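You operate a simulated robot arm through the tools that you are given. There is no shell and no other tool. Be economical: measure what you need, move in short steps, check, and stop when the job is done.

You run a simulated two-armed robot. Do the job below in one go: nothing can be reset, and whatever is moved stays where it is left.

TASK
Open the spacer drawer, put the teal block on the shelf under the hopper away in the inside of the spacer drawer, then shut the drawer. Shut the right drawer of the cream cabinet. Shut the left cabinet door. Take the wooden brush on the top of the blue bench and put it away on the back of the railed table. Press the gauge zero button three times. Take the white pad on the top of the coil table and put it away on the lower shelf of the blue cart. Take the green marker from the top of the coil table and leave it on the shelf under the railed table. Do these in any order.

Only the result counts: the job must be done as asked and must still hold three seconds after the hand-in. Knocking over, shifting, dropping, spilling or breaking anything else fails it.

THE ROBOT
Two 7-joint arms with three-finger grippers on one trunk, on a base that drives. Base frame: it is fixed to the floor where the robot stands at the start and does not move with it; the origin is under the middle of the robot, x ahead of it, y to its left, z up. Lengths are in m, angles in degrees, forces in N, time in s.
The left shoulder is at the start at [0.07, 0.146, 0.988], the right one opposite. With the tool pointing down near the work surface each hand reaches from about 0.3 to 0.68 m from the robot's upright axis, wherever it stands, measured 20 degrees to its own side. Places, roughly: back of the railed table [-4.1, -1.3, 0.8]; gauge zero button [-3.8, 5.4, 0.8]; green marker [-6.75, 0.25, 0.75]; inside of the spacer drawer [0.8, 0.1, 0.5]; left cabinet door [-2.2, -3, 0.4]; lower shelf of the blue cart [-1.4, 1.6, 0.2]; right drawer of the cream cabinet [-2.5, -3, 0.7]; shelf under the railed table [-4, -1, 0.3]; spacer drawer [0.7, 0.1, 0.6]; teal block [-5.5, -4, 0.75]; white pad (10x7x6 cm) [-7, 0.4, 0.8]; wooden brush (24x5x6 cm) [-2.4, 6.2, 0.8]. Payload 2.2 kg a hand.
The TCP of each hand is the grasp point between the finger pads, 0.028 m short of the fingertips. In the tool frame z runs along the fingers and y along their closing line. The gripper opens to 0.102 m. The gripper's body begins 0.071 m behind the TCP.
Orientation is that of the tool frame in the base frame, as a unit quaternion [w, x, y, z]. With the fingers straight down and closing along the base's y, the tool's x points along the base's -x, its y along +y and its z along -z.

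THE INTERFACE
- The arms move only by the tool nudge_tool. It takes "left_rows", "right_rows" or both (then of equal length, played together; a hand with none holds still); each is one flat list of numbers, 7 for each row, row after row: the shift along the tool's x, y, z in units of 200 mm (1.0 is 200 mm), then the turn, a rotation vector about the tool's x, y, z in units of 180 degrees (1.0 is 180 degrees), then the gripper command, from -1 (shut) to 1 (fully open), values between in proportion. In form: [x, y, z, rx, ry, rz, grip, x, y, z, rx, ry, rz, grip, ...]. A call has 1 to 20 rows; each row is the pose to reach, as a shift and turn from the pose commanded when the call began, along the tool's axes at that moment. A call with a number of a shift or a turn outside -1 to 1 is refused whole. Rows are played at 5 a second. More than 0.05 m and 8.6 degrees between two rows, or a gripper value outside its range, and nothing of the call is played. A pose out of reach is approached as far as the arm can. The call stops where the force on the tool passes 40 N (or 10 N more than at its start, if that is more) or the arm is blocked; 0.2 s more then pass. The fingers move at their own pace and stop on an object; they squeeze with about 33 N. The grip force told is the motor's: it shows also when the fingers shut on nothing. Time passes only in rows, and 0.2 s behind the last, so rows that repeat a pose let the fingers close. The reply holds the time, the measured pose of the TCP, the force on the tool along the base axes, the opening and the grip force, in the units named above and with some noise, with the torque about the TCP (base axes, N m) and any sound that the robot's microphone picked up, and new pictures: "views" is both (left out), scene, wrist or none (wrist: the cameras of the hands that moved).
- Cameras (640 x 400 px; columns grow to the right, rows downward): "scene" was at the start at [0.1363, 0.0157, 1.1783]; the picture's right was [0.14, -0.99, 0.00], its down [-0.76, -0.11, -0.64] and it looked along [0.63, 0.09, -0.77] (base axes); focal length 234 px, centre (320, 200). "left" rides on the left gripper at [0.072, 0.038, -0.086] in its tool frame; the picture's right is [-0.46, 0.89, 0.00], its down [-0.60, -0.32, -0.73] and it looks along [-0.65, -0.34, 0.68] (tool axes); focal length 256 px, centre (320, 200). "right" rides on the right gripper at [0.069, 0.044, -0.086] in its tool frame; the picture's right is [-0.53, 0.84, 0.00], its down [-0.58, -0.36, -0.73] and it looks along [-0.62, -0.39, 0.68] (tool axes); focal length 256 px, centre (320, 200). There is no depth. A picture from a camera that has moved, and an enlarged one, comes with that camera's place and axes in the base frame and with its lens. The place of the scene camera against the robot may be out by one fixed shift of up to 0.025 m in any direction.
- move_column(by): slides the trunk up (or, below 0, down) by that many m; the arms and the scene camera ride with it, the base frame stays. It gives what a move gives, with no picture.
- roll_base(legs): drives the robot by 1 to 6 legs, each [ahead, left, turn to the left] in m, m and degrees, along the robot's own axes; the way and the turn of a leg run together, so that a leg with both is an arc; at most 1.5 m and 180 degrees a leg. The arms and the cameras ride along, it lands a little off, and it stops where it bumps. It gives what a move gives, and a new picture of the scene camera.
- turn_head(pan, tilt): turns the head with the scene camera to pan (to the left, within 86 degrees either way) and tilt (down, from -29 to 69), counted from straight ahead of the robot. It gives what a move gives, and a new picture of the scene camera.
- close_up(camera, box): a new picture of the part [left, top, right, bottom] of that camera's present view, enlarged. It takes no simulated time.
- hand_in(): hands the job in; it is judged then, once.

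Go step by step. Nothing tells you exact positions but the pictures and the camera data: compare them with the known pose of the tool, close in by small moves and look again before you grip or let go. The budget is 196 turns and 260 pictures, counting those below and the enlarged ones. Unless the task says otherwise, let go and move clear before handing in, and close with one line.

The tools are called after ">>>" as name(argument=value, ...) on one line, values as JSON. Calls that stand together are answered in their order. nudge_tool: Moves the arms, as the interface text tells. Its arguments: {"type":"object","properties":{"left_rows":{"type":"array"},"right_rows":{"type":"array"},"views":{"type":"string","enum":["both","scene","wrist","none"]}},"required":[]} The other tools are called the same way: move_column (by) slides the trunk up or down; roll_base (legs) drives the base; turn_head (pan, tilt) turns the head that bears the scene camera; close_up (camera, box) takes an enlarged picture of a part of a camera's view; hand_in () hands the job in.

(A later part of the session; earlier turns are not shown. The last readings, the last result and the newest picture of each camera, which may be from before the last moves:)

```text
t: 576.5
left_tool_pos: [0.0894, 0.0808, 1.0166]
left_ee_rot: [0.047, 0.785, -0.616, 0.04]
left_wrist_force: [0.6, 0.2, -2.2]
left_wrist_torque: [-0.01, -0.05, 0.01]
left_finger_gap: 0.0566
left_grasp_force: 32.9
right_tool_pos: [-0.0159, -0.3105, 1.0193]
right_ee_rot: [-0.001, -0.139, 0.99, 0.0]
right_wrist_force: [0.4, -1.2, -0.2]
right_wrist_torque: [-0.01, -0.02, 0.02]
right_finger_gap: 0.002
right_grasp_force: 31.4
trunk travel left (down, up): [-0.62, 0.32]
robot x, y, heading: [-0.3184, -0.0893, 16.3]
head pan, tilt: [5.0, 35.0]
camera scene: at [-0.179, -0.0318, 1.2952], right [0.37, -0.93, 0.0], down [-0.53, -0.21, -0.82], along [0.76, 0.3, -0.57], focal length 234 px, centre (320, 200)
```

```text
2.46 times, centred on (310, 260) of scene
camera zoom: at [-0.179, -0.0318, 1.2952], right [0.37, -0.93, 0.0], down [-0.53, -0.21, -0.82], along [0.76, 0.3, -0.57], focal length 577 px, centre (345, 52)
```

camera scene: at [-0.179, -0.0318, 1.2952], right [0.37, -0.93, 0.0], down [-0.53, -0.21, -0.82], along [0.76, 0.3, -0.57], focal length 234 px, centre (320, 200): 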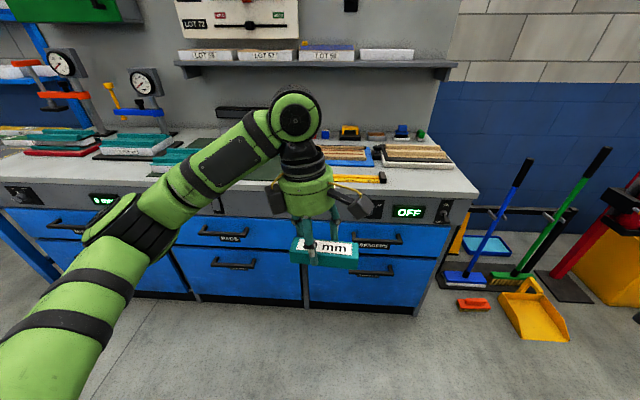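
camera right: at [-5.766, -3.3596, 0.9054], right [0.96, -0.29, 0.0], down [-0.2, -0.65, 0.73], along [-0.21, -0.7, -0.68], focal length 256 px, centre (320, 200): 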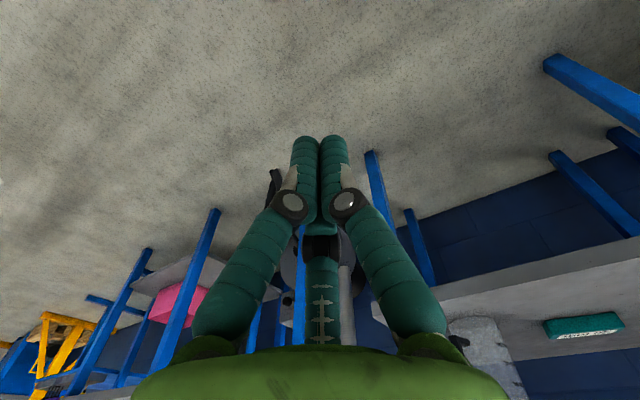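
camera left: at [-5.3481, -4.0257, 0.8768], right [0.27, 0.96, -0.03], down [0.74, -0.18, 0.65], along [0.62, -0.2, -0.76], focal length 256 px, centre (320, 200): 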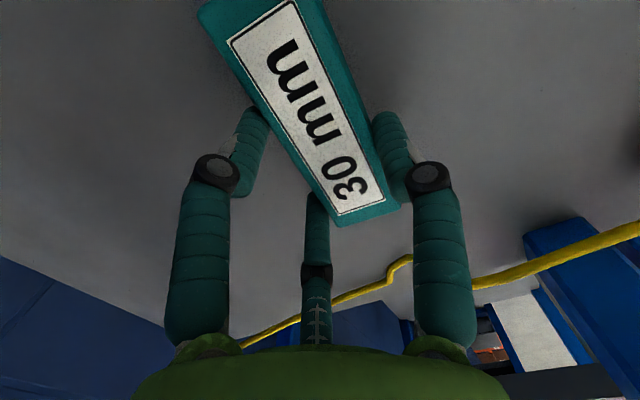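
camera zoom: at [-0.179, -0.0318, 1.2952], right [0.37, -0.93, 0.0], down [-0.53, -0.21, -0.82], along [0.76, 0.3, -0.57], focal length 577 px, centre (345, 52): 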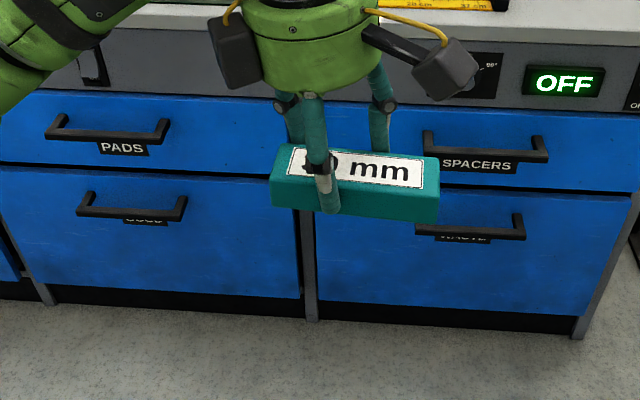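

The upper-right drawer is labelled SPACERS; its handle is near (0.58, 0.01, 0.61). I'll square up and turn the right hand horizontal for gripping the bar.

>>> roll_base(legs=[[0, 0, -3.3]])

>>> nudge_tool(right_rows=[-0.1, 0.08, 0, 0, -0.045, 0, -1, -0.2, 0.16, 0, 0, -0.09, 0, -1, -0.3, 0.24, 0, 0, -0.135, 0, -1, -0.4, 0.32, 0, 0, -0.18, 0, -1, -0.5, 0.4, 0, 0, -0.225, 0, -1, -0.6, 0.48, 0, 0, -0.27, 0, -1, -0.7, 0.56, 0, 0, -0.315, 0, -1, -0.8, 0.64, 0, 0, -0.36, 0, -1, -0.9, 0.72, 0, 0, -0.405, 0, -1, -1, 0.8, 0, 0, -0.45, 0, -1, -1, 0.88, 0, 0, -0.49, 0, -1], views="none")

>>> move_column(by=-0.35)

>>> turn_head(pan=0, tilt=25)

```text
t: 577.4
left_tool_pos: [0.0999, 0.0568, 1.0172]
left_ee_rot: [0.048, 0.767, -0.639, 0.039]
left_wrist_force: [0.4, -0.6, -1.0]
left_wrist_torque: [-0.04, -0.02, 0.02]
left_finger_gap: 0.0565
left_grasp_force: 33.0
right_tool_pos: [-0.0272, -0.3279, 1.0192]
right_ee_rot: [-0.001, -0.111, 0.994, 0.0]
right_wrist_force: [-0.4, 0.6, -0.1]
right_wrist_torque: [-0.01, 0.01, 0.0]
right_finger_gap: 0.0017
right_grasp_force: 31.6
trunk travel left (down, up): [-0.62, 0.32]
robot x, y, heading: [-0.3185, -0.0822, 12.9]
head pan, tilt: [5.0, 35.0]
camera scene: at [-0.1764, -0.0387, 1.2951], right [0.31, -0.95, 0.0], down [-0.55, -0.18, -0.82], along [0.78, 0.26, -0.57], focal length 234 px, centre (320, 200)
```

scene: 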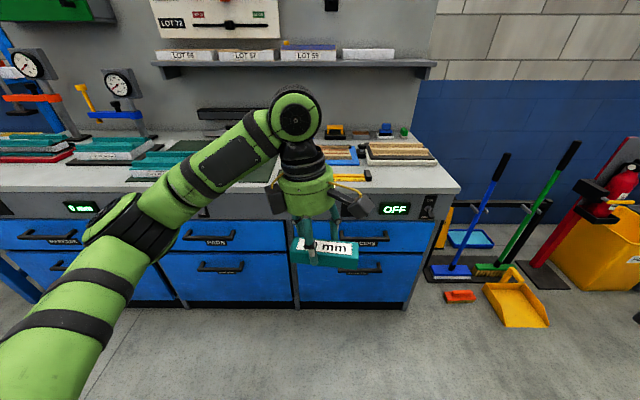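

```text
t: 579.6
left_tool_pos: [0.0963, 0.0692, 1.0191]
left_ee_rot: [0.047, 0.761, -0.646, 0.035]
left_wrist_force: [-2.4, 12.3, 7.1]
left_wrist_torque: [-1.88, -0.13, -0.42]
left_finger_gap: 0.0568
left_grasp_force: 32.9
right_tool_pos: [0.1552, -0.0209, 1.0476]
right_ee_rot: [0.597, -0.03, 0.772, 0.216]
right_wrist_force: [1.6, -10.5, -7.0]
right_wrist_torque: [0.83, -0.43, 0.81]
right_finger_gap: 0.002
right_grasp_force: 31.6
right hand out of reach, approached as far as the arm can: row 1, 2, 3, 4, 5, 6, 7, 8, 9, 10, 11
trunk travel left (down, up): [-0.62, 0.32]
robot x, y, heading: [-0.3191, -0.0828, 13.1]
head pan, tilt: [5.0, 35.0]
stopped in row 11 (left hand): the force on the tool passed its limit at 112 N (the readings are from after the stop); the commanded pose is now the measured one
```

```text
t: 583.0
left_tool_pos: [0.0962, 0.063, 0.668]
left_ee_rot: [0.046, 0.761, -0.647, 0.032]
left_wrist_force: [-9.4, 31.7, 19.9]
left_wrist_torque: [-5.07, -0.47, -1.35]
left_finger_gap: 0.0567
left_grasp_force: 32.7
right_tool_pos: [0.1556, -0.0243, 0.6967]
right_ee_rot: [0.597, -0.028, 0.772, 0.217]
right_wrist_force: [8.6, -31.8, -21.3]
right_wrist_torque: [2.32, -1.04, 2.49]
right_finger_gap: 0.0019
right_grasp_force: 31.5
trunk travel left (down, up): [-0.27, 0.67]
robot x, y, heading: [-0.3168, -0.0826, 13.1]
head pan, tilt: [5.0, 35.0]
```

```text
t: 583.7
left_tool_pos: [0.0975, 0.0636, 0.6687]
left_ee_rot: [0.046, 0.761, -0.646, 0.033]
left_wrist_force: [-8.3, 31.7, 20.8]
left_wrist_torque: [-5.08, -0.44, -1.44]
left_finger_gap: 0.0565
left_grasp_force: 32.9
right_tool_pos: [0.1573, -0.0256, 0.6966]
right_ee_rot: [0.597, -0.028, 0.772, 0.217]
right_wrist_force: [8.8, -31.5, -20.0]
right_wrist_torque: [2.29, -1.05, 2.49]
right_finger_gap: 0.0021
right_grasp_force: 31.5
trunk travel left (down, up): [-0.27, 0.67]
robot x, y, heading: [-0.3172, -0.0836, 13.3]
head pan, tilt: [0.0, 25.0]
camera scene: at [-0.1704, -0.0459, 0.9609], right [0.23, -0.97, 0.0], down [-0.41, -0.1, -0.91], along [0.88, 0.21, -0.42], focal length 234 px, centre (320, 200)
```

scene: 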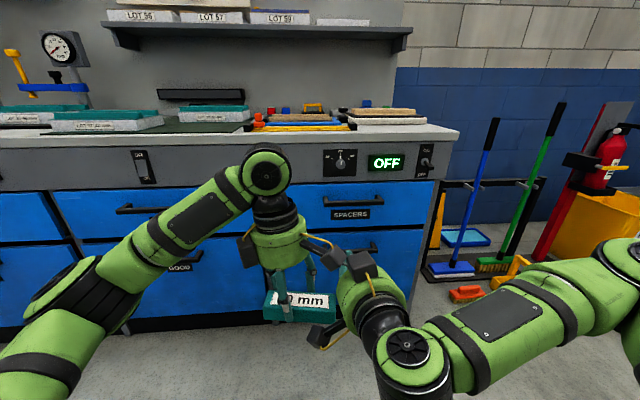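

The two hands touched; separate them: right hand right, left hand left.

>>> nudge_tool(right_rows=[0, -0.15, 0, 0, 0, 0, -1, 0, -0.3, 0, 0, 0, 0, -1, 0, -0.45, 0, 0, 0, 0, -1, 0, -0.5, 0, 0, 0, 0, -1], left_rows=[-0.2, 0, 0, 0, 0, 0, -1, -0.4, 0, 0, 0, 0, 0, -1, -0.6, 0, 0, 0, 0, 0, -1, -0.8, 0, 0, 0, 0, 0, -1], views="scene")

```text
t: 584.7
left_tool_pos: [0.0694, 0.222, 0.6482]
left_ee_rot: [0.047, 0.76, -0.647, 0.031]
left_wrist_force: [-0.4, 1.3, -2.6]
left_wrist_torque: [0.01, -0.02, 0.02]
left_finger_gap: 0.0565
left_grasp_force: 32.5
right_tool_pos: [0.1853, -0.0613, 0.6858]
right_ee_rot: [0.596, -0.028, 0.772, 0.217]
right_wrist_force: [0.1, -1.1, 0.1]
right_wrist_torque: [0.0, 0.0, -0.05]
right_finger_gap: 0.0023
right_grasp_force: 31.6
right hand out of reach, approached as far as the arm can: row 1, 2, 3, 4
trunk travel left (down, up): [-0.27, 0.67]
robot x, y, heading: [-0.3168, -0.0849, 13.1]
head pan, tilt: [0.0, 25.0]
camera scene: at [-0.1708, -0.0449, 0.9609], right [0.23, -0.97, 0.0], down [-0.41, -0.1, -0.91], along [0.88, 0.21, -0.42], focal length 234 px, centre (320, 200)
```

scene: 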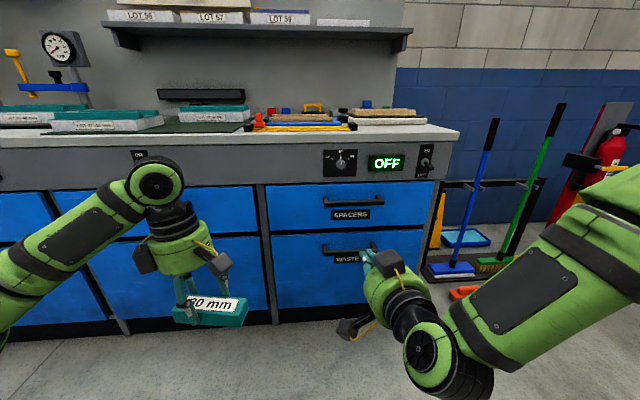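

Clear view of the SPACERS handle. Roll the right hand so its fingers close vertically on the bar, lowering to handle height.

>>> nudge_tool(right_rows=[0.03, 0, 0.05, -0.0026, -0.009, 0.0447, 0, 0.06, 0, 0.1, -0.0051, -0.0181, 0.0895, 0, 0.1, 0, 0.15, -0.0077, -0.0272, 0.1342, 0, 0.14, 0, 0.2, -0.0103, -0.0363, 0.179, 0, 0.18, 0, 0.25, -0.0128, -0.0453, 0.2237, 0.3, 0.22, 0, 0.3, -0.0154, -0.0544, 0.2685, 0.3, 0.26, 0, 0.35, -0.018, -0.0635, 0.3132, 0.3, 0.3, 0, 0.4, -0.0205, -0.0725, 0.358, 0.3, 0.33, 0, 0.45, -0.0231, -0.0816, 0.4027, 0.3], views="both")

```text
t: 586.7
left_tool_pos: [0.0686, 0.2205, 0.6491]
left_ee_rot: [0.046, 0.761, -0.647, 0.031]
left_wrist_force: [0.6, 0.2, -1.5]
left_wrist_torque: [0.01, 0.0, -0.02]
left_finger_gap: 0.0564
left_grasp_force: 33.0
right_tool_pos: [0.2433, -0.0034, 0.6141]
right_ee_rot: [0.438, 0.439, 0.554, 0.556]
right_wrist_force: [-0.3, -1.1, -0.8]
right_wrist_torque: [-0.02, -0.01, -0.03]
right_finger_gap: 0.0661
right_grasp_force: 0.1
right hand out of reach, approached as far as the arm can: row 1, 2, 3, 4, 5, 6, 7, 8, 9
trunk travel left (down, up): [-0.27, 0.67]
robot x, y, heading: [-0.3154, -0.0835, 13.3]
head pan, tilt: [0.0, 25.0]
camera scene: at [-0.1703, -0.0459, 0.9609], right [0.23, -0.97, 0.0], down [-0.41, -0.1, -0.91], along [0.88, 0.21, -0.42], focal length 234 px, centre (320, 200)
camera right: at [0.1433, 0.0441, 0.6567], right [0.12, -0.52, 0.84], down [-0.58, -0.73, -0.37], along [0.81, -0.44, -0.39], focal length 256 px, centre (320, 200)
```

scene: 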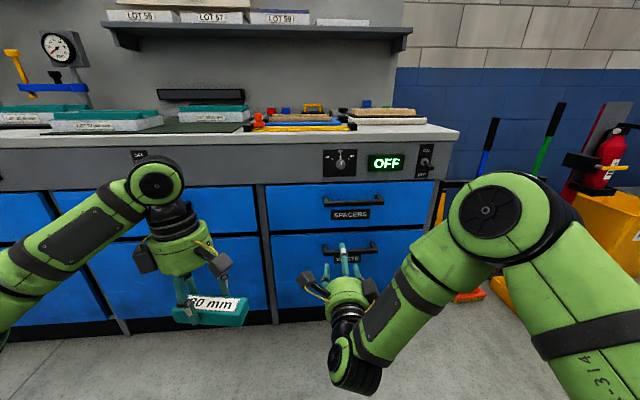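
right: 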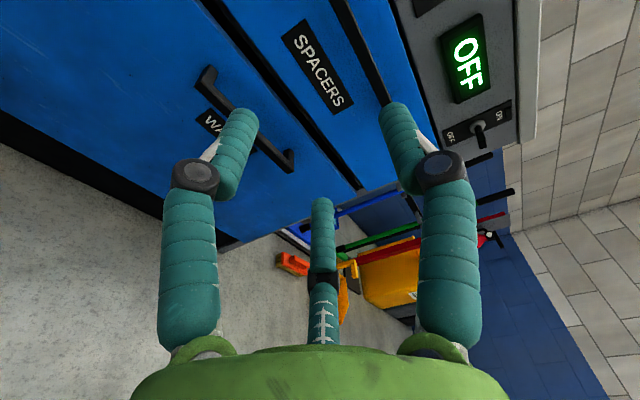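

The hand is horizontal with vertical closing. Wrist view puts the bar at z≈0.642. Align height and lateral, and approach.

>>> nudge_tool(right_rows=[-0.09, 0.05, 0.1, 0, 0, 0, 0.3, -0.18, 0.1, 0.25, 0, 0, 0, 0.3, -0.27, 0.14, 0.45, 0, 0, 0, 0.3, -0.27, 0.14, 0.65, 0, 0, 0, 0.3, -0.27, 0.14, 0.8, 0, 0, 0, 0.3], views="both")

```text
t: 587.9
left_tool_pos: [0.0696, 0.2204, 0.6492]
left_ee_rot: [0.047, 0.761, -0.646, 0.031]
left_wrist_force: [0.3, -0.5, -1.4]
left_wrist_torque: [0.04, 0.02, 0.04]
left_finger_gap: 0.0566
left_grasp_force: 33.1
right_tool_pos: [0.4017, 0.016, 0.6676]
right_ee_rot: [0.44, 0.45, 0.554, 0.545]
right_wrist_force: [-0.1, -0.5, 0.2]
right_wrist_torque: [-0.02, 0.0, 0.01]
right_finger_gap: 0.066
right_grasp_force: 0.0
right hand out of reach, approached as far as the arm can: row 1, 2, 3, 4, 5
trunk travel left (down, up): [-0.27, 0.67]
robot x, y, heading: [-0.3211, -0.0818, 13.3]
head pan, tilt: [0.0, 25.0]
camera scene: at [-0.1698, -0.0462, 0.9608], right [0.23, -0.97, 0.0], down [-0.41, -0.1, -0.91], along [0.88, 0.21, -0.42], focal length 234 px, centre (320, 200)
camera right: at [0.3045, 0.0664, 0.7119], right [0.13, -0.52, 0.84], down [-0.6, -0.72, -0.35], along [0.79, -0.46, -0.4], focal length 256 px, centre (320, 200)
```

scene: 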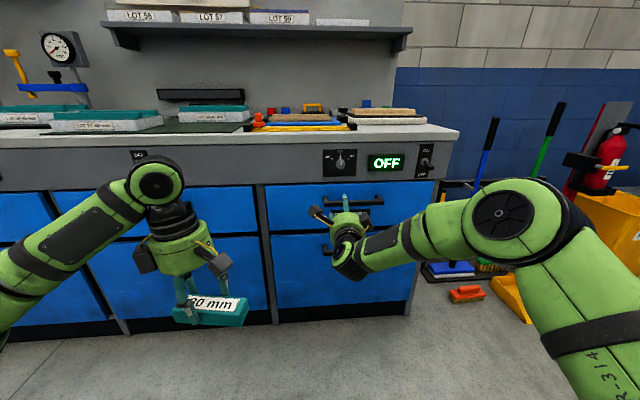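
right: 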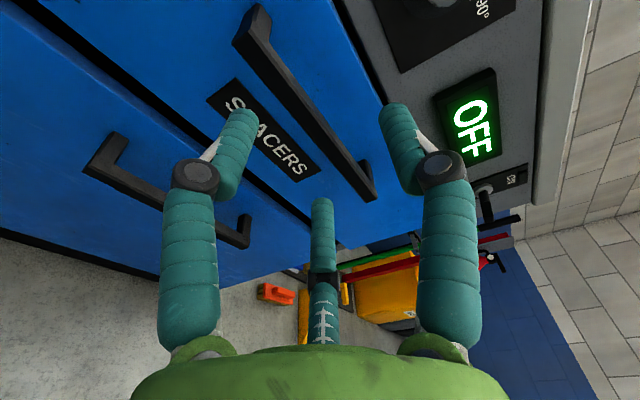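

The bench is actually rotated ~20°. Retract the hand a bit, square the base to 20°, shift right, and re-approach.

>>> nudge_tool(right_rows=[0, 0, -0.2, 0, 0, 0, 0.3, 0, 0, -0.4, 0, 0, 0, 0.3, 0, 0, -0.6, 0, 0, 0, 0.3], views="none")

>>> roll_base(legs=[[0, -0.1, 7], [0.06, 0, 0]])

>>> nudge_tool(right_rows=[0, 0, 0, 0, 0, 0, 0.3], views="wrist")

```text
t: 588.7
left_tool_pos: [0.0697, 0.2211, 0.6496]
left_ee_rot: [0.046, 0.761, -0.647, 0.031]
left_wrist_force: [1.1, -0.2, -1.5]
left_wrist_torque: [0.05, -0.02, 0.01]
left_finger_gap: 0.0564
left_grasp_force: 32.0
right_tool_pos: [0.285, -0.0112, 0.6667]
right_ee_rot: [0.439, 0.438, 0.553, 0.556]
right_wrist_force: [-0.5, 0.7, 0.0]
right_wrist_torque: [0.01, 0.01, 0.0]
right_finger_gap: 0.0663
right_grasp_force: 0.1
right hand out of reach, approached as far as the arm can: row 1, 2
trunk travel left (down, up): [-0.27, 0.67]
robot x, y, heading: [-0.3208, -0.0879, 13.1]
head pan, tilt: [0.0, 25.0]
```

```text
t: 590.5
left_tool_pos: [0.1154, 0.1889, 0.6487]
left_ee_rot: [0.043, 0.798, -0.6, 0.034]
left_wrist_force: [0.4, -0.3, -1.9]
left_wrist_torque: [0.02, 0.01, 0.0]
left_finger_gap: 0.0564
left_grasp_force: 33.4
right_tool_pos: [0.3579, -0.0141, 0.6654]
right_ee_rot: [0.404, 0.404, 0.58, 0.581]
right_wrist_force: [0.3, 1.3, -0.1]
right_wrist_torque: [0.03, -0.04, 0.0]
right_finger_gap: 0.0661
right_grasp_force: 0.1
trunk travel left (down, up): [-0.27, 0.67]
robot x, y, heading: [-0.2331, -0.1607, 20.2]
head pan, tilt: [0.0, 25.0]
camera scene: at [-0.0902, -0.1065, 0.9608], right [0.34, -0.94, 0.0], down [-0.4, -0.15, -0.91], along [0.85, 0.31, -0.42], focal length 234 px, centre (320, 200)
```

scene: 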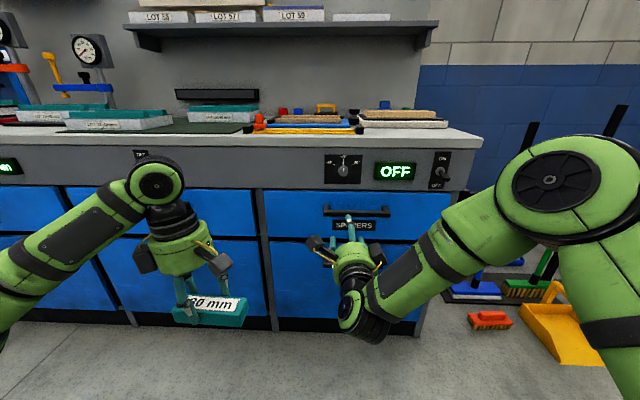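

```text
t: 590.9
left_tool_pos: [0.1148, 0.1898, 0.6506]
left_ee_rot: [0.045, 0.799, -0.599, 0.034]
left_wrist_force: [-1.3, 0.9, -1.0]
left_wrist_torque: [0.05, 0.0, 0.0]
left_finger_gap: 0.0565
left_grasp_force: 32.9
right_tool_pos: [0.3573, -0.0146, 0.6654]
right_ee_rot: [0.403, 0.405, 0.579, 0.581]
right_wrist_force: [0.2, 0.4, -0.9]
right_wrist_torque: [0.0, -0.01, 0.01]
right_finger_gap: 0.0664
right_grasp_force: 0.1
trunk travel left (down, up): [-0.27, 0.67]
robot x, y, heading: [-0.2337, -0.1644, 20.3]
head pan, tilt: [0.0, 25.0]
camera right: at [0.252, 0.0208, 0.7088], right [0.18, -0.5, 0.84], down [-0.49, -0.79, -0.37], along [0.85, -0.34, -0.39], focal length 256 px, centre (320, 200)
```

right: 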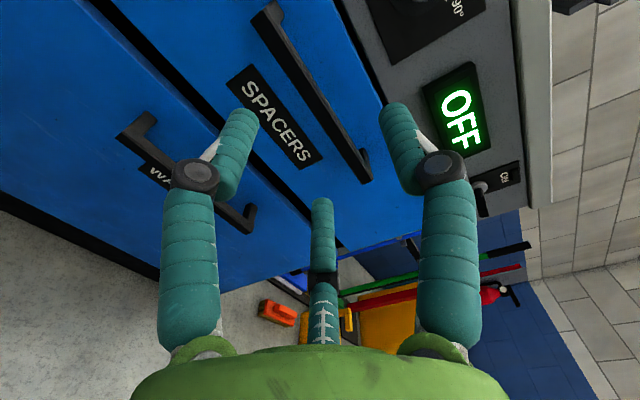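

Squared now. Correct lateral/height and approach to just short of the bar.

>>> nudge_tool(right_rows=[-0.09, -0.05, 0.1, 0, 0, 0, 0.3, -0.18, -0.1, 0.2, 0, 0, 0, 0.3, -0.26, -0.14, 0.35, 0, 0, 0, 0.3, -0.26, -0.14, 0.5, 0, 0, 0, 0.3], views="wrist")

>>> close_up(camera="scene", box=[270, 150, 450, 290])

```text
t: 591.9
left_tool_pos: [0.1152, 0.189, 0.6491]
left_ee_rot: [0.044, 0.798, -0.6, 0.033]
left_wrist_force: [-0.3, 0.6, -1.2]
left_wrist_torque: [0.02, 0.02, -0.02]
left_finger_gap: 0.0566
left_grasp_force: 32.9
right_tool_pos: [0.45, 0.0127, 0.6655]
right_ee_rot: [0.408, 0.418, 0.58, 0.568]
right_wrist_force: [-0.1, -0.4, 0.7]
right_wrist_torque: [0.02, -0.02, 0.02]
right_finger_gap: 0.0664
right_grasp_force: 0.1
right hand out of reach, approached as far as the arm can: row 1, 2, 3, 4
trunk travel left (down, up): [-0.27, 0.67]
robot x, y, heading: [-0.2383, -0.1591, 20.1]
head pan, tilt: [0.0, 25.0]
camera right: at [0.3473, 0.051, 0.7103], right [0.19, -0.5, 0.84], down [-0.52, -0.78, -0.35], along [0.83, -0.37, -0.41], focal length 256 px, centre (320, 200)
```

right: 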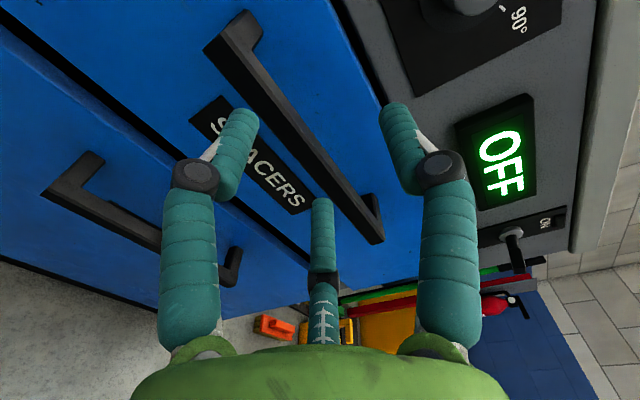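

```text
2.86 times, centred on (360, 220) of scene
camera zoom: at [-0.0899, -0.1068, 0.9608], right [0.34, -0.94, 0.0], down [-0.4, -0.15, -0.91], along [0.85, 0.31, -0.42], focal length 670 px, centre (206, 143)
```

zoom: 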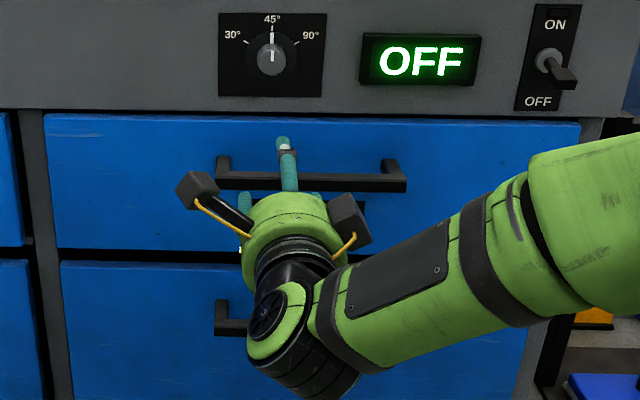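

The arm won't go lower/right in this pose, so use the trunk (−2.8 cm) and base (4 cm right) instead.

>>> move_column(by=-0.028)

>>> roll_base(legs=[[0, -0.04, 0]])

>>> close_up(camera="right", box=[0, 0, 640, 400])

```text
t: 592.6
left_tool_pos: [0.1149, 0.1888, 0.6218]
left_ee_rot: [0.044, 0.799, -0.599, 0.033]
left_wrist_force: [-0.5, 0.8, -1.6]
left_wrist_torque: [0.0, 0.03, 0.03]
left_finger_gap: 0.0564
left_grasp_force: 33.2
right_tool_pos: [0.4489, 0.0117, 0.6385]
right_ee_rot: [0.408, 0.419, 0.58, 0.568]
right_wrist_force: [-0.8, -0.4, 0.3]
right_wrist_torque: [0.01, 0.01, -0.01]
right_finger_gap: 0.0664
right_grasp_force: 0.0
trunk travel left (down, up): [-0.242, 0.698]
robot x, y, heading: [-0.2378, -0.1618, 20.1]
head pan, tilt: [0.0, 25.0]
```

```text
t: 593.5
left_tool_pos: [0.1296, 0.15, 0.6213]
left_ee_rot: [0.044, 0.799, -0.599, 0.034]
left_wrist_force: [-0.1, 0.1, -0.7]
left_wrist_torque: [0.01, -0.03, 0.02]
left_finger_gap: 0.0563
left_grasp_force: 32.8
right_tool_pos: [0.4632, -0.0265, 0.6384]
right_ee_rot: [0.409, 0.418, 0.579, 0.568]
right_wrist_force: [-0.8, 0.3, 0.1]
right_wrist_torque: [0.01, -0.01, 0.0]
right_finger_gap: 0.0664
right_grasp_force: 0.1
trunk travel left (down, up): [-0.242, 0.698]
robot x, y, heading: [-0.2224, -0.1993, 19.8]
head pan, tilt: [0.0, 25.0]
camera scene: at [-0.0768, -0.1448, 0.9329], right [0.34, -0.94, 0.0], down [-0.4, -0.14, -0.91], along [0.85, 0.31, -0.42], focal length 234 px, centre (320, 200)
```

scene: 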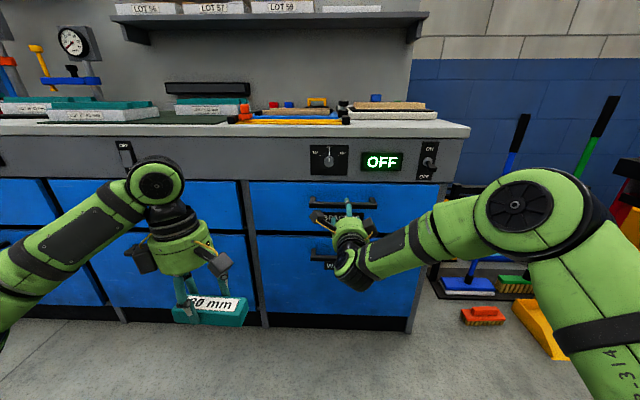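

```text
1.00 times, centred on (320, 200) of right (not enlarged: the box is as wide or as high as the picture)
camera zoom: at [0.3603, 0.0128, 0.6831], right [0.19, -0.5, 0.84], down [-0.52, -0.78, -0.35], along [0.83, -0.37, -0.41], focal length 256 px, centre (320, 200)
```

zoom: 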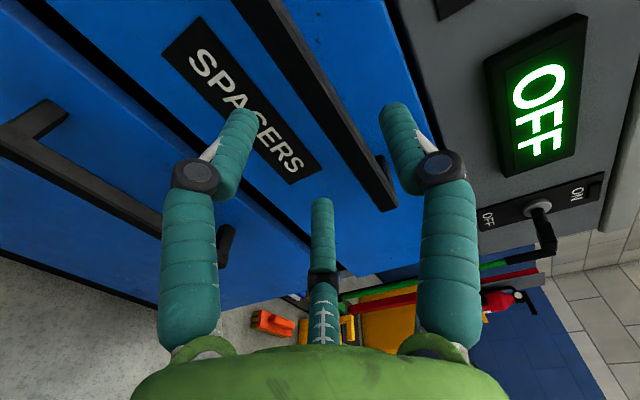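

Aligned in height and laterally. Open, advance 6 cm, and close on the bar.

>>> nudge_tool(right_rows=[0, 0, 0.05, 0, 0, 0, 1, 0, 0, 0.15, 0, 0, 0, 1, 0, 0, 0.25, 0, 0, 0, 1, 0, 0, 0.31, 0, 0, 0, 1], views="wrist")

```text
t: 594.5
left_tool_pos: [0.129, 0.1507, 0.6225]
left_ee_rot: [0.044, 0.798, -0.6, 0.033]
left_wrist_force: [-0.5, -0.4, -0.1]
left_wrist_torque: [0.03, 0.0, 0.03]
left_finger_gap: 0.0567
left_grasp_force: 33.2
right_tool_pos: [0.5233, -0.0074, 0.6354]
right_ee_rot: [0.41, 0.42, 0.579, 0.566]
right_wrist_force: [0.0, 0.0, 0.5]
right_wrist_torque: [-0.01, 0.01, 0.03]
right_finger_gap: 0.102
right_grasp_force: 0.1
trunk travel left (down, up): [-0.242, 0.698]
robot x, y, heading: [-0.2208, -0.1999, 20.1]
head pan, tilt: [0.0, 25.0]
camera right: at [0.4205, 0.0329, 0.6808], right [0.19, -0.5, 0.84], down [-0.52, -0.78, -0.35], along [0.83, -0.38, -0.41], focal length 256 px, centre (320, 200)
```

right: 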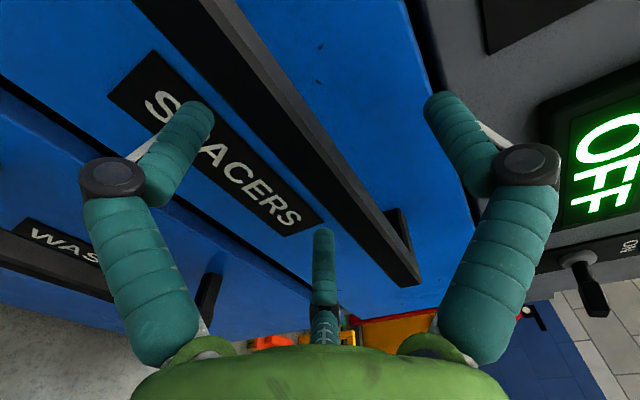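

The bar is right at the grasp point. Close.

>>> nudge_tool(right_rows=[0, 0, 0, 0, 0, 0, -1, 0, 0, 0, 0, 0, 0, -1, 0, 0, 0, 0, 0, 0, -1, 0, 0, 0, 0, 0, 0, -1], views="wrist")

```text
t: 595.5
left_tool_pos: [0.1288, 0.1512, 0.6227]
left_ee_rot: [0.043, 0.799, -0.599, 0.035]
left_wrist_force: [-0.2, 0.2, -1.1]
left_wrist_torque: [0.02, -0.02, 0.0]
left_finger_gap: 0.0563
left_grasp_force: 33.0
right_tool_pos: [0.5232, -0.0072, 0.6396]
right_ee_rot: [0.411, 0.418, 0.577, 0.569]
right_wrist_force: [2.5, 1.3, 12.9]
right_wrist_torque: [-0.16, -0.01, -0.07]
right_finger_gap: 0.0257
right_grasp_force: 44.8
trunk travel left (down, up): [-0.242, 0.698]
robot x, y, heading: [-0.2189, -0.1989, 20.2]
head pan, tilt: [0.0, 25.0]
camera right: at [0.4195, 0.0326, 0.6844], right [0.18, -0.5, 0.84], down [-0.52, -0.78, -0.35], along [0.83, -0.38, -0.4], focal length 256 px, centre (320, 200)
```

right: 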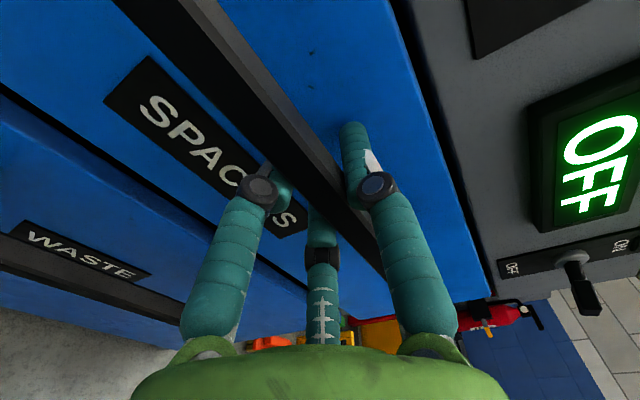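

Gripped. Pull the drawer by rolling the base straight back.

>>> roll_base(legs=[[-0.12, 0, 0]])

```text
t: 596.7
left_tool_pos: [0.015, 0.1111, 0.622]
left_ee_rot: [0.043, 0.798, -0.6, 0.035]
left_wrist_force: [0.6, -0.4, -1.0]
left_wrist_torque: [0.02, -0.06, 0.0]
left_finger_gap: 0.0565
left_grasp_force: 32.6
right_tool_pos: [0.4071, -0.0432, 0.6393]
right_ee_rot: [0.408, 0.416, 0.58, 0.569]
right_wrist_force: [-5.9, 15.0, 16.3]
right_wrist_torque: [-0.06, 0.05, -0.08]
right_finger_gap: 0.0255
right_grasp_force: 44.8
trunk travel left (down, up): [-0.242, 0.698]
robot x, y, heading: [-0.3341, -0.2433, 20.1]
head pan, tilt: [0.0, 25.0]
camera scene: at [-0.192, -0.1841, 0.9334], right [0.34, -0.94, 0.0], down [-0.39, -0.15, -0.91], along [0.85, 0.31, -0.42], focal length 234 px, centre (320, 200)
```

scene: 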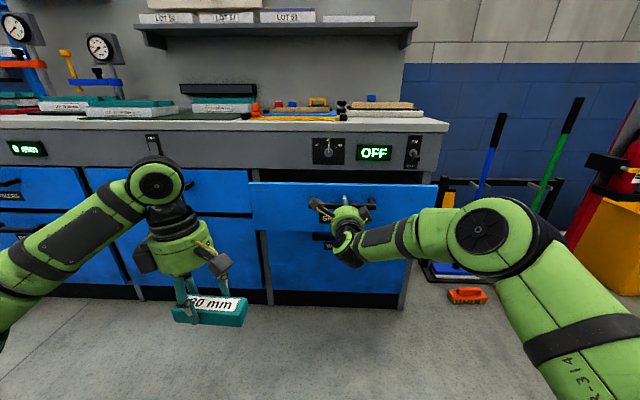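

The drawer slides out. Pull the rest with the arm.

>>> nudge_tool(right_rows=[0, 0, -0.12, 0, 0, 0, -1, 0, 0, -0.24, 0, 0, 0, -1, 0, 0, -0.36, 0, 0, 0, -1, 0, 0, -0.48, 0, 0, 0, -1, 0, 0, -0.6, 0, 0, 0, -1, 0, 0, -0.7, 0, 0, 0, -1], views="scene")

```text
t: 598.1
left_tool_pos: [0.0153, 0.1117, 0.621]
left_ee_rot: [0.044, 0.799, -0.599, 0.035]
left_wrist_force: [0.3, 0.3, -1.3]
left_wrist_torque: [0.03, 0.0, -0.01]
left_finger_gap: 0.0563
left_grasp_force: 32.9
right_tool_pos: [0.2745, -0.0858, 0.6391]
right_ee_rot: [0.407, 0.414, 0.581, 0.57]
right_wrist_force: [-7.1, 18.0, 4.2]
right_wrist_torque: [-0.18, 0.0, -0.11]
right_finger_gap: 0.0253
right_grasp_force: 45.0
trunk travel left (down, up): [-0.242, 0.698]
robot x, y, heading: [-0.3336, -0.238, 20.1]
head pan, tilt: [0.0, 25.0]
camera scene: at [-0.1903, -0.1832, 0.933], right [0.34, -0.94, 0.0], down [-0.4, -0.15, -0.91], along [0.85, 0.31, -0.42], focal length 234 px, centre (320, 200)
```

scene: 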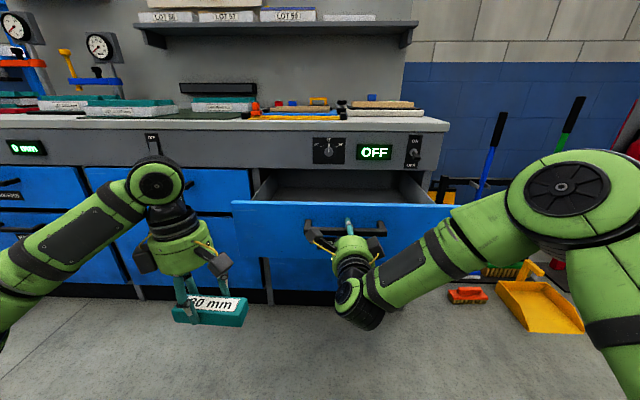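

Pull 5 cm more, then release and back the right hand off.

>>> nudge_tool(right_rows=[0, 0, -0.12, 0, 0, 0, -1, 0, 0, -0.25, 0, 0, 0, -1, 0, 0, -0.25, 0, 0, 0, 1, 0, 0, -0.25, 0, 0, 0, 1, 0, 0, -0.4, 0, 0, 0, 1, 0, 0, -0.6, 0, 0, 0, 1], views="wrist")

```text
t: 599.5
left_tool_pos: [0.0159, 0.1093, 0.6213]
left_ee_rot: [0.044, 0.799, -0.599, 0.034]
left_wrist_force: [0.4, -0.9, -1.1]
left_wrist_torque: [0.0, -0.01, 0.01]
left_finger_gap: 0.0565
left_grasp_force: 33.0
right_tool_pos: [0.1671, -0.1272, 0.6424]
right_ee_rot: [0.408, 0.416, 0.58, 0.569]
right_wrist_force: [-0.5, 0.1, 0.2]
right_wrist_torque: [0.04, -0.01, -0.01]
right_finger_gap: 0.1019
right_grasp_force: 0.0
trunk travel left (down, up): [-0.242, 0.698]
robot x, y, heading: [-0.3337, -0.2411, 20.0]
head pan, tilt: [0.0, 25.0]
camera right: at [0.0638, -0.0886, 0.6873], right [0.19, -0.5, 0.85], down [-0.52, -0.78, -0.35], along [0.84, -0.37, -0.4], focal length 256 px, centre (320, 200)
```

right: 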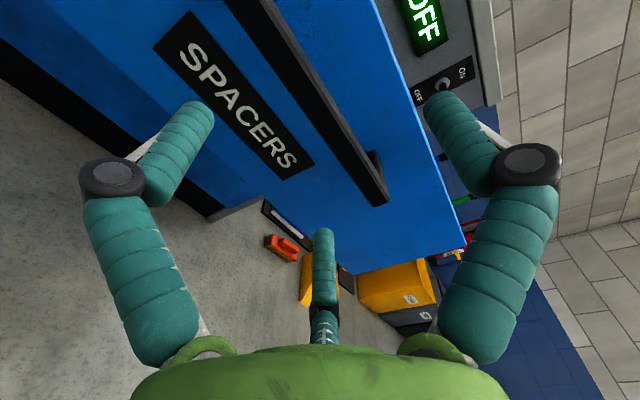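

Drawer stays open. Raise the trunk so both hands clear it, roll forward, and look inside.

>>> move_column(by=0.27)

>>> roll_base(legs=[[0.2, 0, 0]])

>>> turn_head(pan=0, tilt=50)

```text
t: 602.2
left_tool_pos: [0.0167, 0.1105, 0.8922]
left_ee_rot: [0.044, 0.798, -0.599, 0.035]
left_wrist_force: [0.1, -0.3, -0.8]
left_wrist_torque: [0.03, 0.03, 0.03]
left_finger_gap: 0.0565
left_grasp_force: 33.0
right_tool_pos: [0.1681, -0.1272, 0.9121]
right_ee_rot: [0.408, 0.417, 0.58, 0.568]
right_wrist_force: [-0.2, -0.1, 0.5]
right_wrist_torque: [0.0, 0.03, 0.02]
right_finger_gap: 0.102
right_grasp_force: 0.0
trunk travel left (down, up): [-0.512, 0.428]
robot x, y, heading: [-0.3326, -0.2411, 20.0]
head pan, tilt: [0.0, 25.0]
```

```text
t: 603.8
left_tool_pos: [0.2037, 0.1786, 0.8907]
left_ee_rot: [0.044, 0.799, -0.599, 0.033]
left_wrist_force: [0.0, -0.8, -1.2]
left_wrist_torque: [0.02, 0.01, 0.0]
left_finger_gap: 0.0567
left_grasp_force: 32.5
right_tool_pos: [0.3534, -0.0584, 0.9121]
right_ee_rot: [0.408, 0.417, 0.58, 0.568]
right_wrist_force: [-0.9, 0.3, -0.2]
right_wrist_torque: [-0.01, -0.03, -0.02]
right_finger_gap: 0.1018
right_grasp_force: 0.1
trunk travel left (down, up): [-0.512, 0.428]
robot x, y, heading: [-0.1471, -0.1729, 20.0]
head pan, tilt: [0.0, 25.0]
camera scene: at [-0.0025, -0.117, 1.2029], right [0.34, -0.94, 0.0], down [-0.4, -0.15, -0.91], along [0.85, 0.31, -0.42], focal length 234 px, centre (320, 200)
```

scene: 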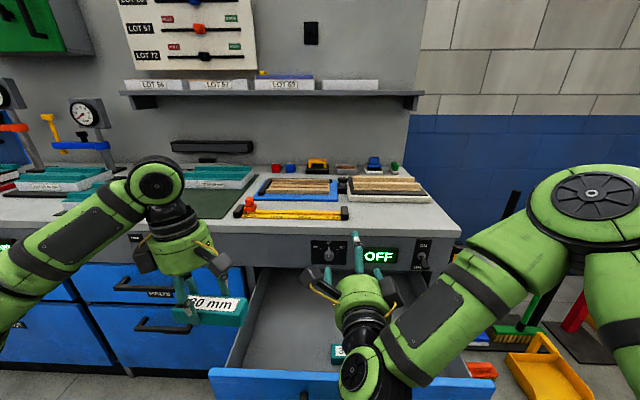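

```text
t: 604.7
left_tool_pos: [0.2013, 0.1783, 0.8923]
left_ee_rot: [0.044, 0.798, -0.599, 0.034]
left_wrist_force: [0.2, 0.3, -1.2]
left_wrist_torque: [0.03, -0.02, 0.02]
left_finger_gap: 0.0563
left_grasp_force: 32.9
right_tool_pos: [0.3536, -0.0595, 0.9121]
right_ee_rot: [0.408, 0.417, 0.58, 0.568]
right_wrist_force: [-0.8, -0.1, 0.7]
right_wrist_torque: [0.01, -0.02, -0.04]
right_finger_gap: 0.1019
right_grasp_force: 0.1
trunk travel left (down, up): [-0.512, 0.428]
robot x, y, heading: [-0.1462, -0.172, 20.2]
head pan, tilt: [0.0, 50.0]
camera scene: at [-0.0171, -0.1223, 1.1655], right [0.34, -0.94, 0.0], down [-0.72, -0.26, -0.64], along [0.6, 0.22, -0.77], focal length 234 px, centre (320, 200)
```

scene: 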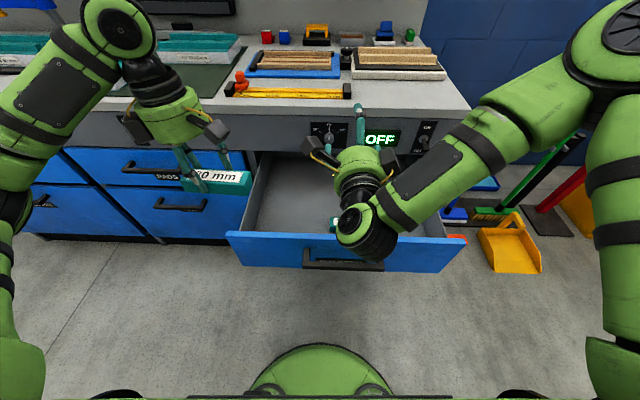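

Open drawer, free on its left side. Move the left hand with the bar over that spot.

>>> nudge_tool(left_rows=[0.08, -0.15, 0, 0, 0, 0, -1, 0.16, -0.3, 0, 0, 0, 0, -1, 0.25, -0.45, 0, 0, 0, 0, -1, 0.35, -0.6, 0, 0, 0, 0, -1, 0.42, -0.76, 0, 0, 0, 0, -1, 0.42, -0.76, 0.2, 0, 0, 0, -1, 0.42, -0.76, 0.4, 0, 0, 0, -1], views="both")

```text
t: 606.3
left_tool_pos: [0.3747, 0.1301, 0.8163]
left_ee_rot: [0.044, 0.798, -0.6, 0.034]
left_wrist_force: [-0.5, 0.1, -1.8]
left_wrist_torque: [0.03, 0.0, 0.01]
left_finger_gap: 0.0563
left_grasp_force: 33.2
right_tool_pos: [0.3541, -0.059, 0.9106]
right_ee_rot: [0.408, 0.417, 0.58, 0.568]
right_wrist_force: [0.5, 0.5, -0.2]
right_wrist_torque: [0.02, 0.0, 0.03]
right_finger_gap: 0.1023
right_grasp_force: 0.2
trunk travel left (down, up): [-0.512, 0.428]
robot x, y, heading: [-0.1487, -0.1711, 20.1]
head pan, tilt: [0.0, 50.0]
camera scene: at [-0.0163, -0.1224, 1.1654], right [0.34, -0.94, 0.0], down [-0.72, -0.26, -0.64], along [0.6, 0.22, -0.77], focal length 234 px, centre (320, 200)
camera left: at [0.3576, 0.0619, 0.9107], right [-0.98, 0.2, -0.02], down [0.14, 0.74, 0.65], along [0.15, 0.64, -0.76], focal length 256 px, centre (320, 200)
```

scene: 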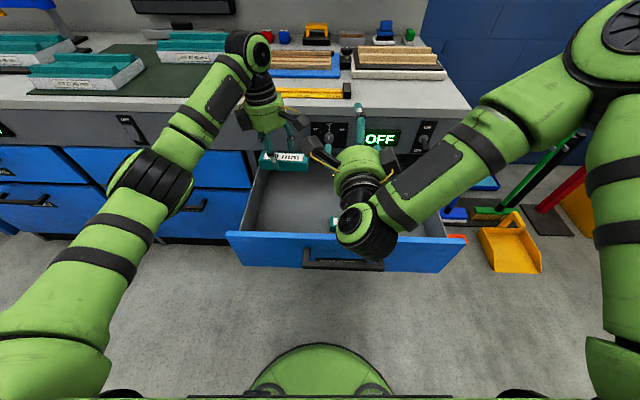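
left: 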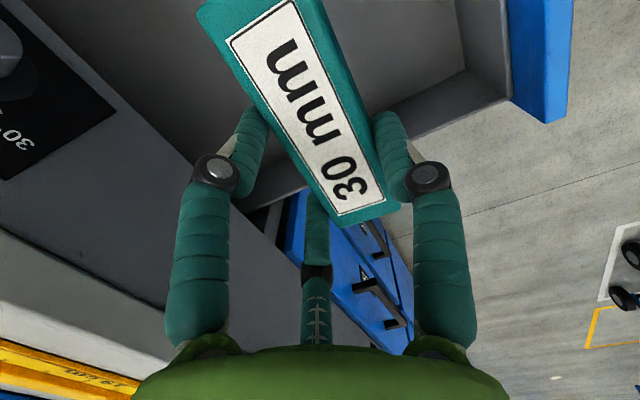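

Shift 6 cm right (away from the drawer's left wall) and lower further.

>>> nudge_tool(left_rows=[0.15, 0.05, 0, 0, 0, 0, -1, 0.3, 0.1, 0, 0, 0, 0, -1, 0.3, 0.1, 0.2, 0, 0, 0, -1, 0.3, 0.1, 0.4, 0, 0, 0, -1, 0.3, 0.1, 0.55, 0, 0, 0, -1], views="both")

```text
t: 607.2
left_tool_pos: [0.3721, 0.0619, 0.7866]
left_ee_rot: [0.045, 0.795, -0.603, 0.044]
left_wrist_force: [-1.0, 0.2, -1.0]
left_wrist_torque: [-0.06, 0.03, 0.01]
left_finger_gap: 0.0566
left_grasp_force: 33.3
right_tool_pos: [0.3527, -0.063, 0.8975]
right_ee_rot: [0.409, 0.418, 0.597, 0.549]
right_wrist_force: [0.1, 0.1, -1.5]
right_wrist_torque: [-0.03, 0.0, 0.04]
right_finger_gap: 0.1018
right_grasp_force: 0.0
trunk travel left (down, up): [-0.512, 0.428]
robot x, y, heading: [-0.1462, -0.1714, 20.2]
head pan, tilt: [0.0, 50.0]
stopped in row 4 (left hand): the force on the tool passed its limit at 54 N (the readings are from after the stop); the commanded pose is now the measured one
camera scene: at [-0.0166, -0.1225, 1.1654], right [0.34, -0.94, 0.0], down [-0.72, -0.26, -0.64], along [0.6, 0.22, -0.77], focal length 234 px, centre (320, 200)
camera left: at [0.3547, -0.0058, 0.8816], right [-0.98, 0.21, -0.04], down [0.13, 0.75, 0.64], along [0.16, 0.62, -0.76], focal length 256 px, centre (320, 200)
```

scene: 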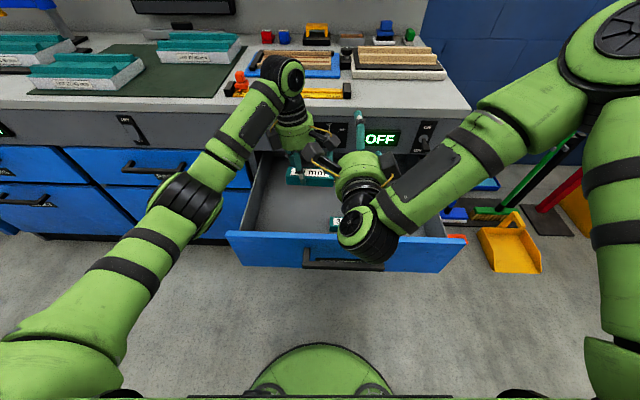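
left: 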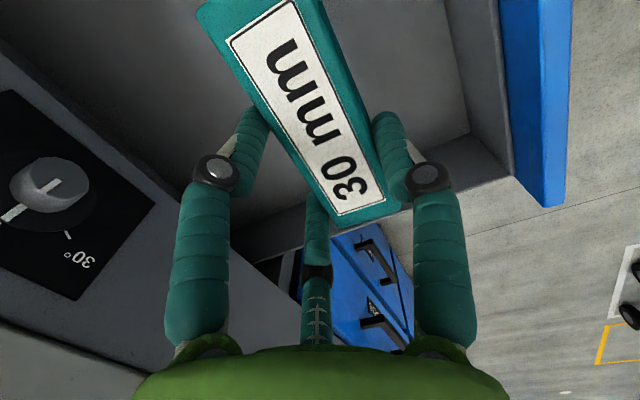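

The hands touched. Move the right hand away to the right.

>>> nudge_tool(right_rows=[-0.15, 0.1, 0, 0, 0, 0, -1, -0.3, 0.2, 0, 0, 0, 0, -1, -0.5, 0.3, 0, 0, 0, 0, -1, -0.7, 0.3, 0, 0, 0, 0, -1], views="scene")

```text
t: 608.2
left_tool_pos: [0.3729, 0.0606, 0.7881]
left_ee_rot: [0.044, 0.795, -0.603, 0.045]
left_wrist_force: [-1.8, -0.1, -1.1]
left_wrist_torque: [0.04, 0.0, -0.05]
left_finger_gap: 0.0565
left_grasp_force: 33.2
right_tool_pos: [0.3999, -0.171, 0.9875]
right_ee_rot: [0.409, 0.424, 0.597, 0.545]
right_wrist_force: [-0.3, 0.3, 0.8]
right_wrist_torque: [-0.04, -0.02, 0.02]
right_finger_gap: 0.0018
right_grasp_force: 31.3
right hand out of reach, approached as far as the arm can: row 3, 4
trunk travel left (down, up): [-0.512, 0.428]
robot x, y, heading: [-0.1477, -0.1719, 20.2]
head pan, tilt: [0.0, 50.0]
camera scene: at [-0.0167, -0.1244, 1.1654], right [0.34, -0.94, 0.0], down [-0.72, -0.26, -0.64], along [0.6, 0.22, -0.77], focal length 234 px, centre (320, 200)
```

scene: 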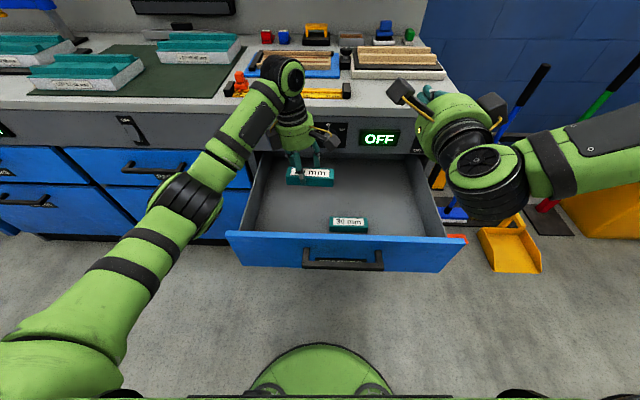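

Right hand is clear; another 30 mm spacer lies in the drawer. Nudge ours slightly ahead/left and lower toward the drawer floor.

>>> nudge_tool(left_rows=[-0.08, -0.15, 0.05, 0, 0, 0, -1, -0.08, -0.2, 0.22, 0, 0, 0, -1, -0.08, -0.2, 0.4, 0, 0, 0, -1, -0.08, -0.2, 0.5, 0, 0, 0, -1, -0.08, -0.2, 0.56, 0, 0, 0, -1, -0.08, -0.2, 0.61, 0, 0, 0, -1], views="both")

```text
t: 609.6
left_tool_pos: [0.4094, 0.0714, 0.6632]
left_ee_rot: [0.046, 0.795, -0.603, 0.045]
left_wrist_force: [-0.1, -1.0, -2.2]
left_wrist_torque: [0.04, -0.05, -0.03]
left_finger_gap: 0.0564
left_grasp_force: 32.9
right_tool_pos: [0.3992, -0.1689, 0.9866]
right_ee_rot: [0.41, 0.423, 0.597, 0.544]
right_wrist_force: [-0.3, 0.1, 0.3]
right_wrist_torque: [-0.01, -0.04, 0.0]
right_finger_gap: 0.002
right_grasp_force: 31.1
trunk travel left (down, up): [-0.512, 0.428]
robot x, y, heading: [-0.1499, -0.1716, 20.3]
head pan, tilt: [0.0, 50.0]
camera scene: at [-0.0169, -0.1224, 1.1654], right [0.34, -0.94, 0.0], down [-0.72, -0.26, -0.64], along [0.6, 0.22, -0.77], focal length 234 px, centre (320, 200)
camera left: at [0.3913, 0.0037, 0.7578], right [-0.98, 0.21, -0.04], down [0.13, 0.75, 0.64], along [0.16, 0.62, -0.76], focal length 256 px, centre (320, 200)
```

scene: 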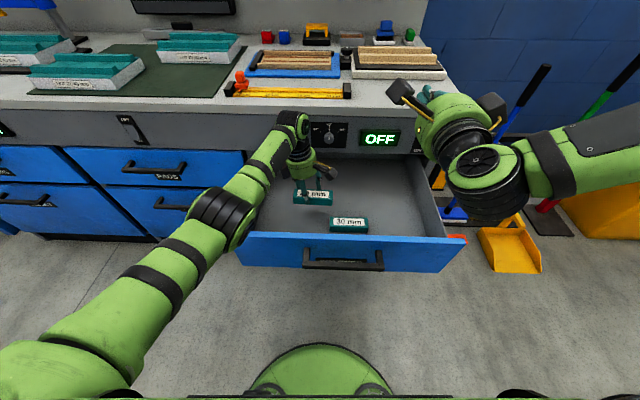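
left: 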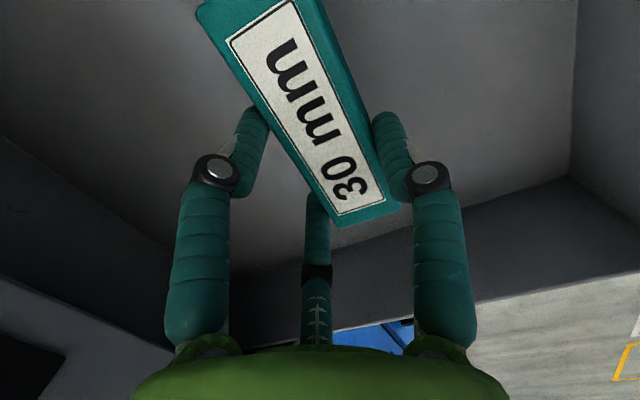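

Inside the drawer now. Lower the last bit in small steps to contact.

>>> nudge_tool(left_rows=[0, 0, 0.05, 0, 0, 0, -1, 0, 0, 0.08, 0, 0, 0, -1, 0, 0, 0.11, 0, 0, 0, -1, 0, 0, 0.14, 0, 0, 0, -1, 0, 0, 0.17, 0, 0, 0, -1, 0, 0, 0.2, 0, 0, 0, -1, 0, 0, 0.23, 0, 0, 0, -1, 0, 0, 0.26, 0, 0, 0, -1, 0, 0, 0.29, 0, 0, 0, -1, 0, 0, 0.32, 0, 0, 0, -1], views="scene")

```text
t: 611.8
left_tool_pos: [0.4089, 0.0625, 0.5992]
left_ee_rot: [0.045, 0.795, -0.603, 0.047]
left_wrist_force: [0.3, 0.3, -1.4]
left_wrist_torque: [0.05, 0.03, 0.03]
left_finger_gap: 0.0567
left_grasp_force: 33.5
right_tool_pos: [0.3996, -0.1679, 0.9863]
right_ee_rot: [0.409, 0.424, 0.597, 0.545]
right_wrist_force: [-0.2, -0.4, 0.1]
right_wrist_torque: [0.0, -0.03, 0.03]
right_finger_gap: 0.0019
right_grasp_force: 31.4
trunk travel left (down, up): [-0.512, 0.428]
robot x, y, heading: [-0.1452, -0.1737, 20.3]
head pan, tilt: [0.0, 50.0]
camera scene: at [-0.017, -0.1222, 1.1654], right [0.34, -0.94, 0.0], down [-0.72, -0.26, -0.64], along [0.6, 0.22, -0.77], focal length 234 px, centre (320, 200)
```

scene: 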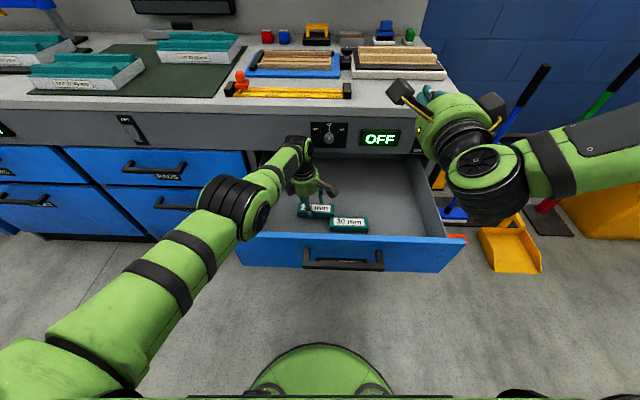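

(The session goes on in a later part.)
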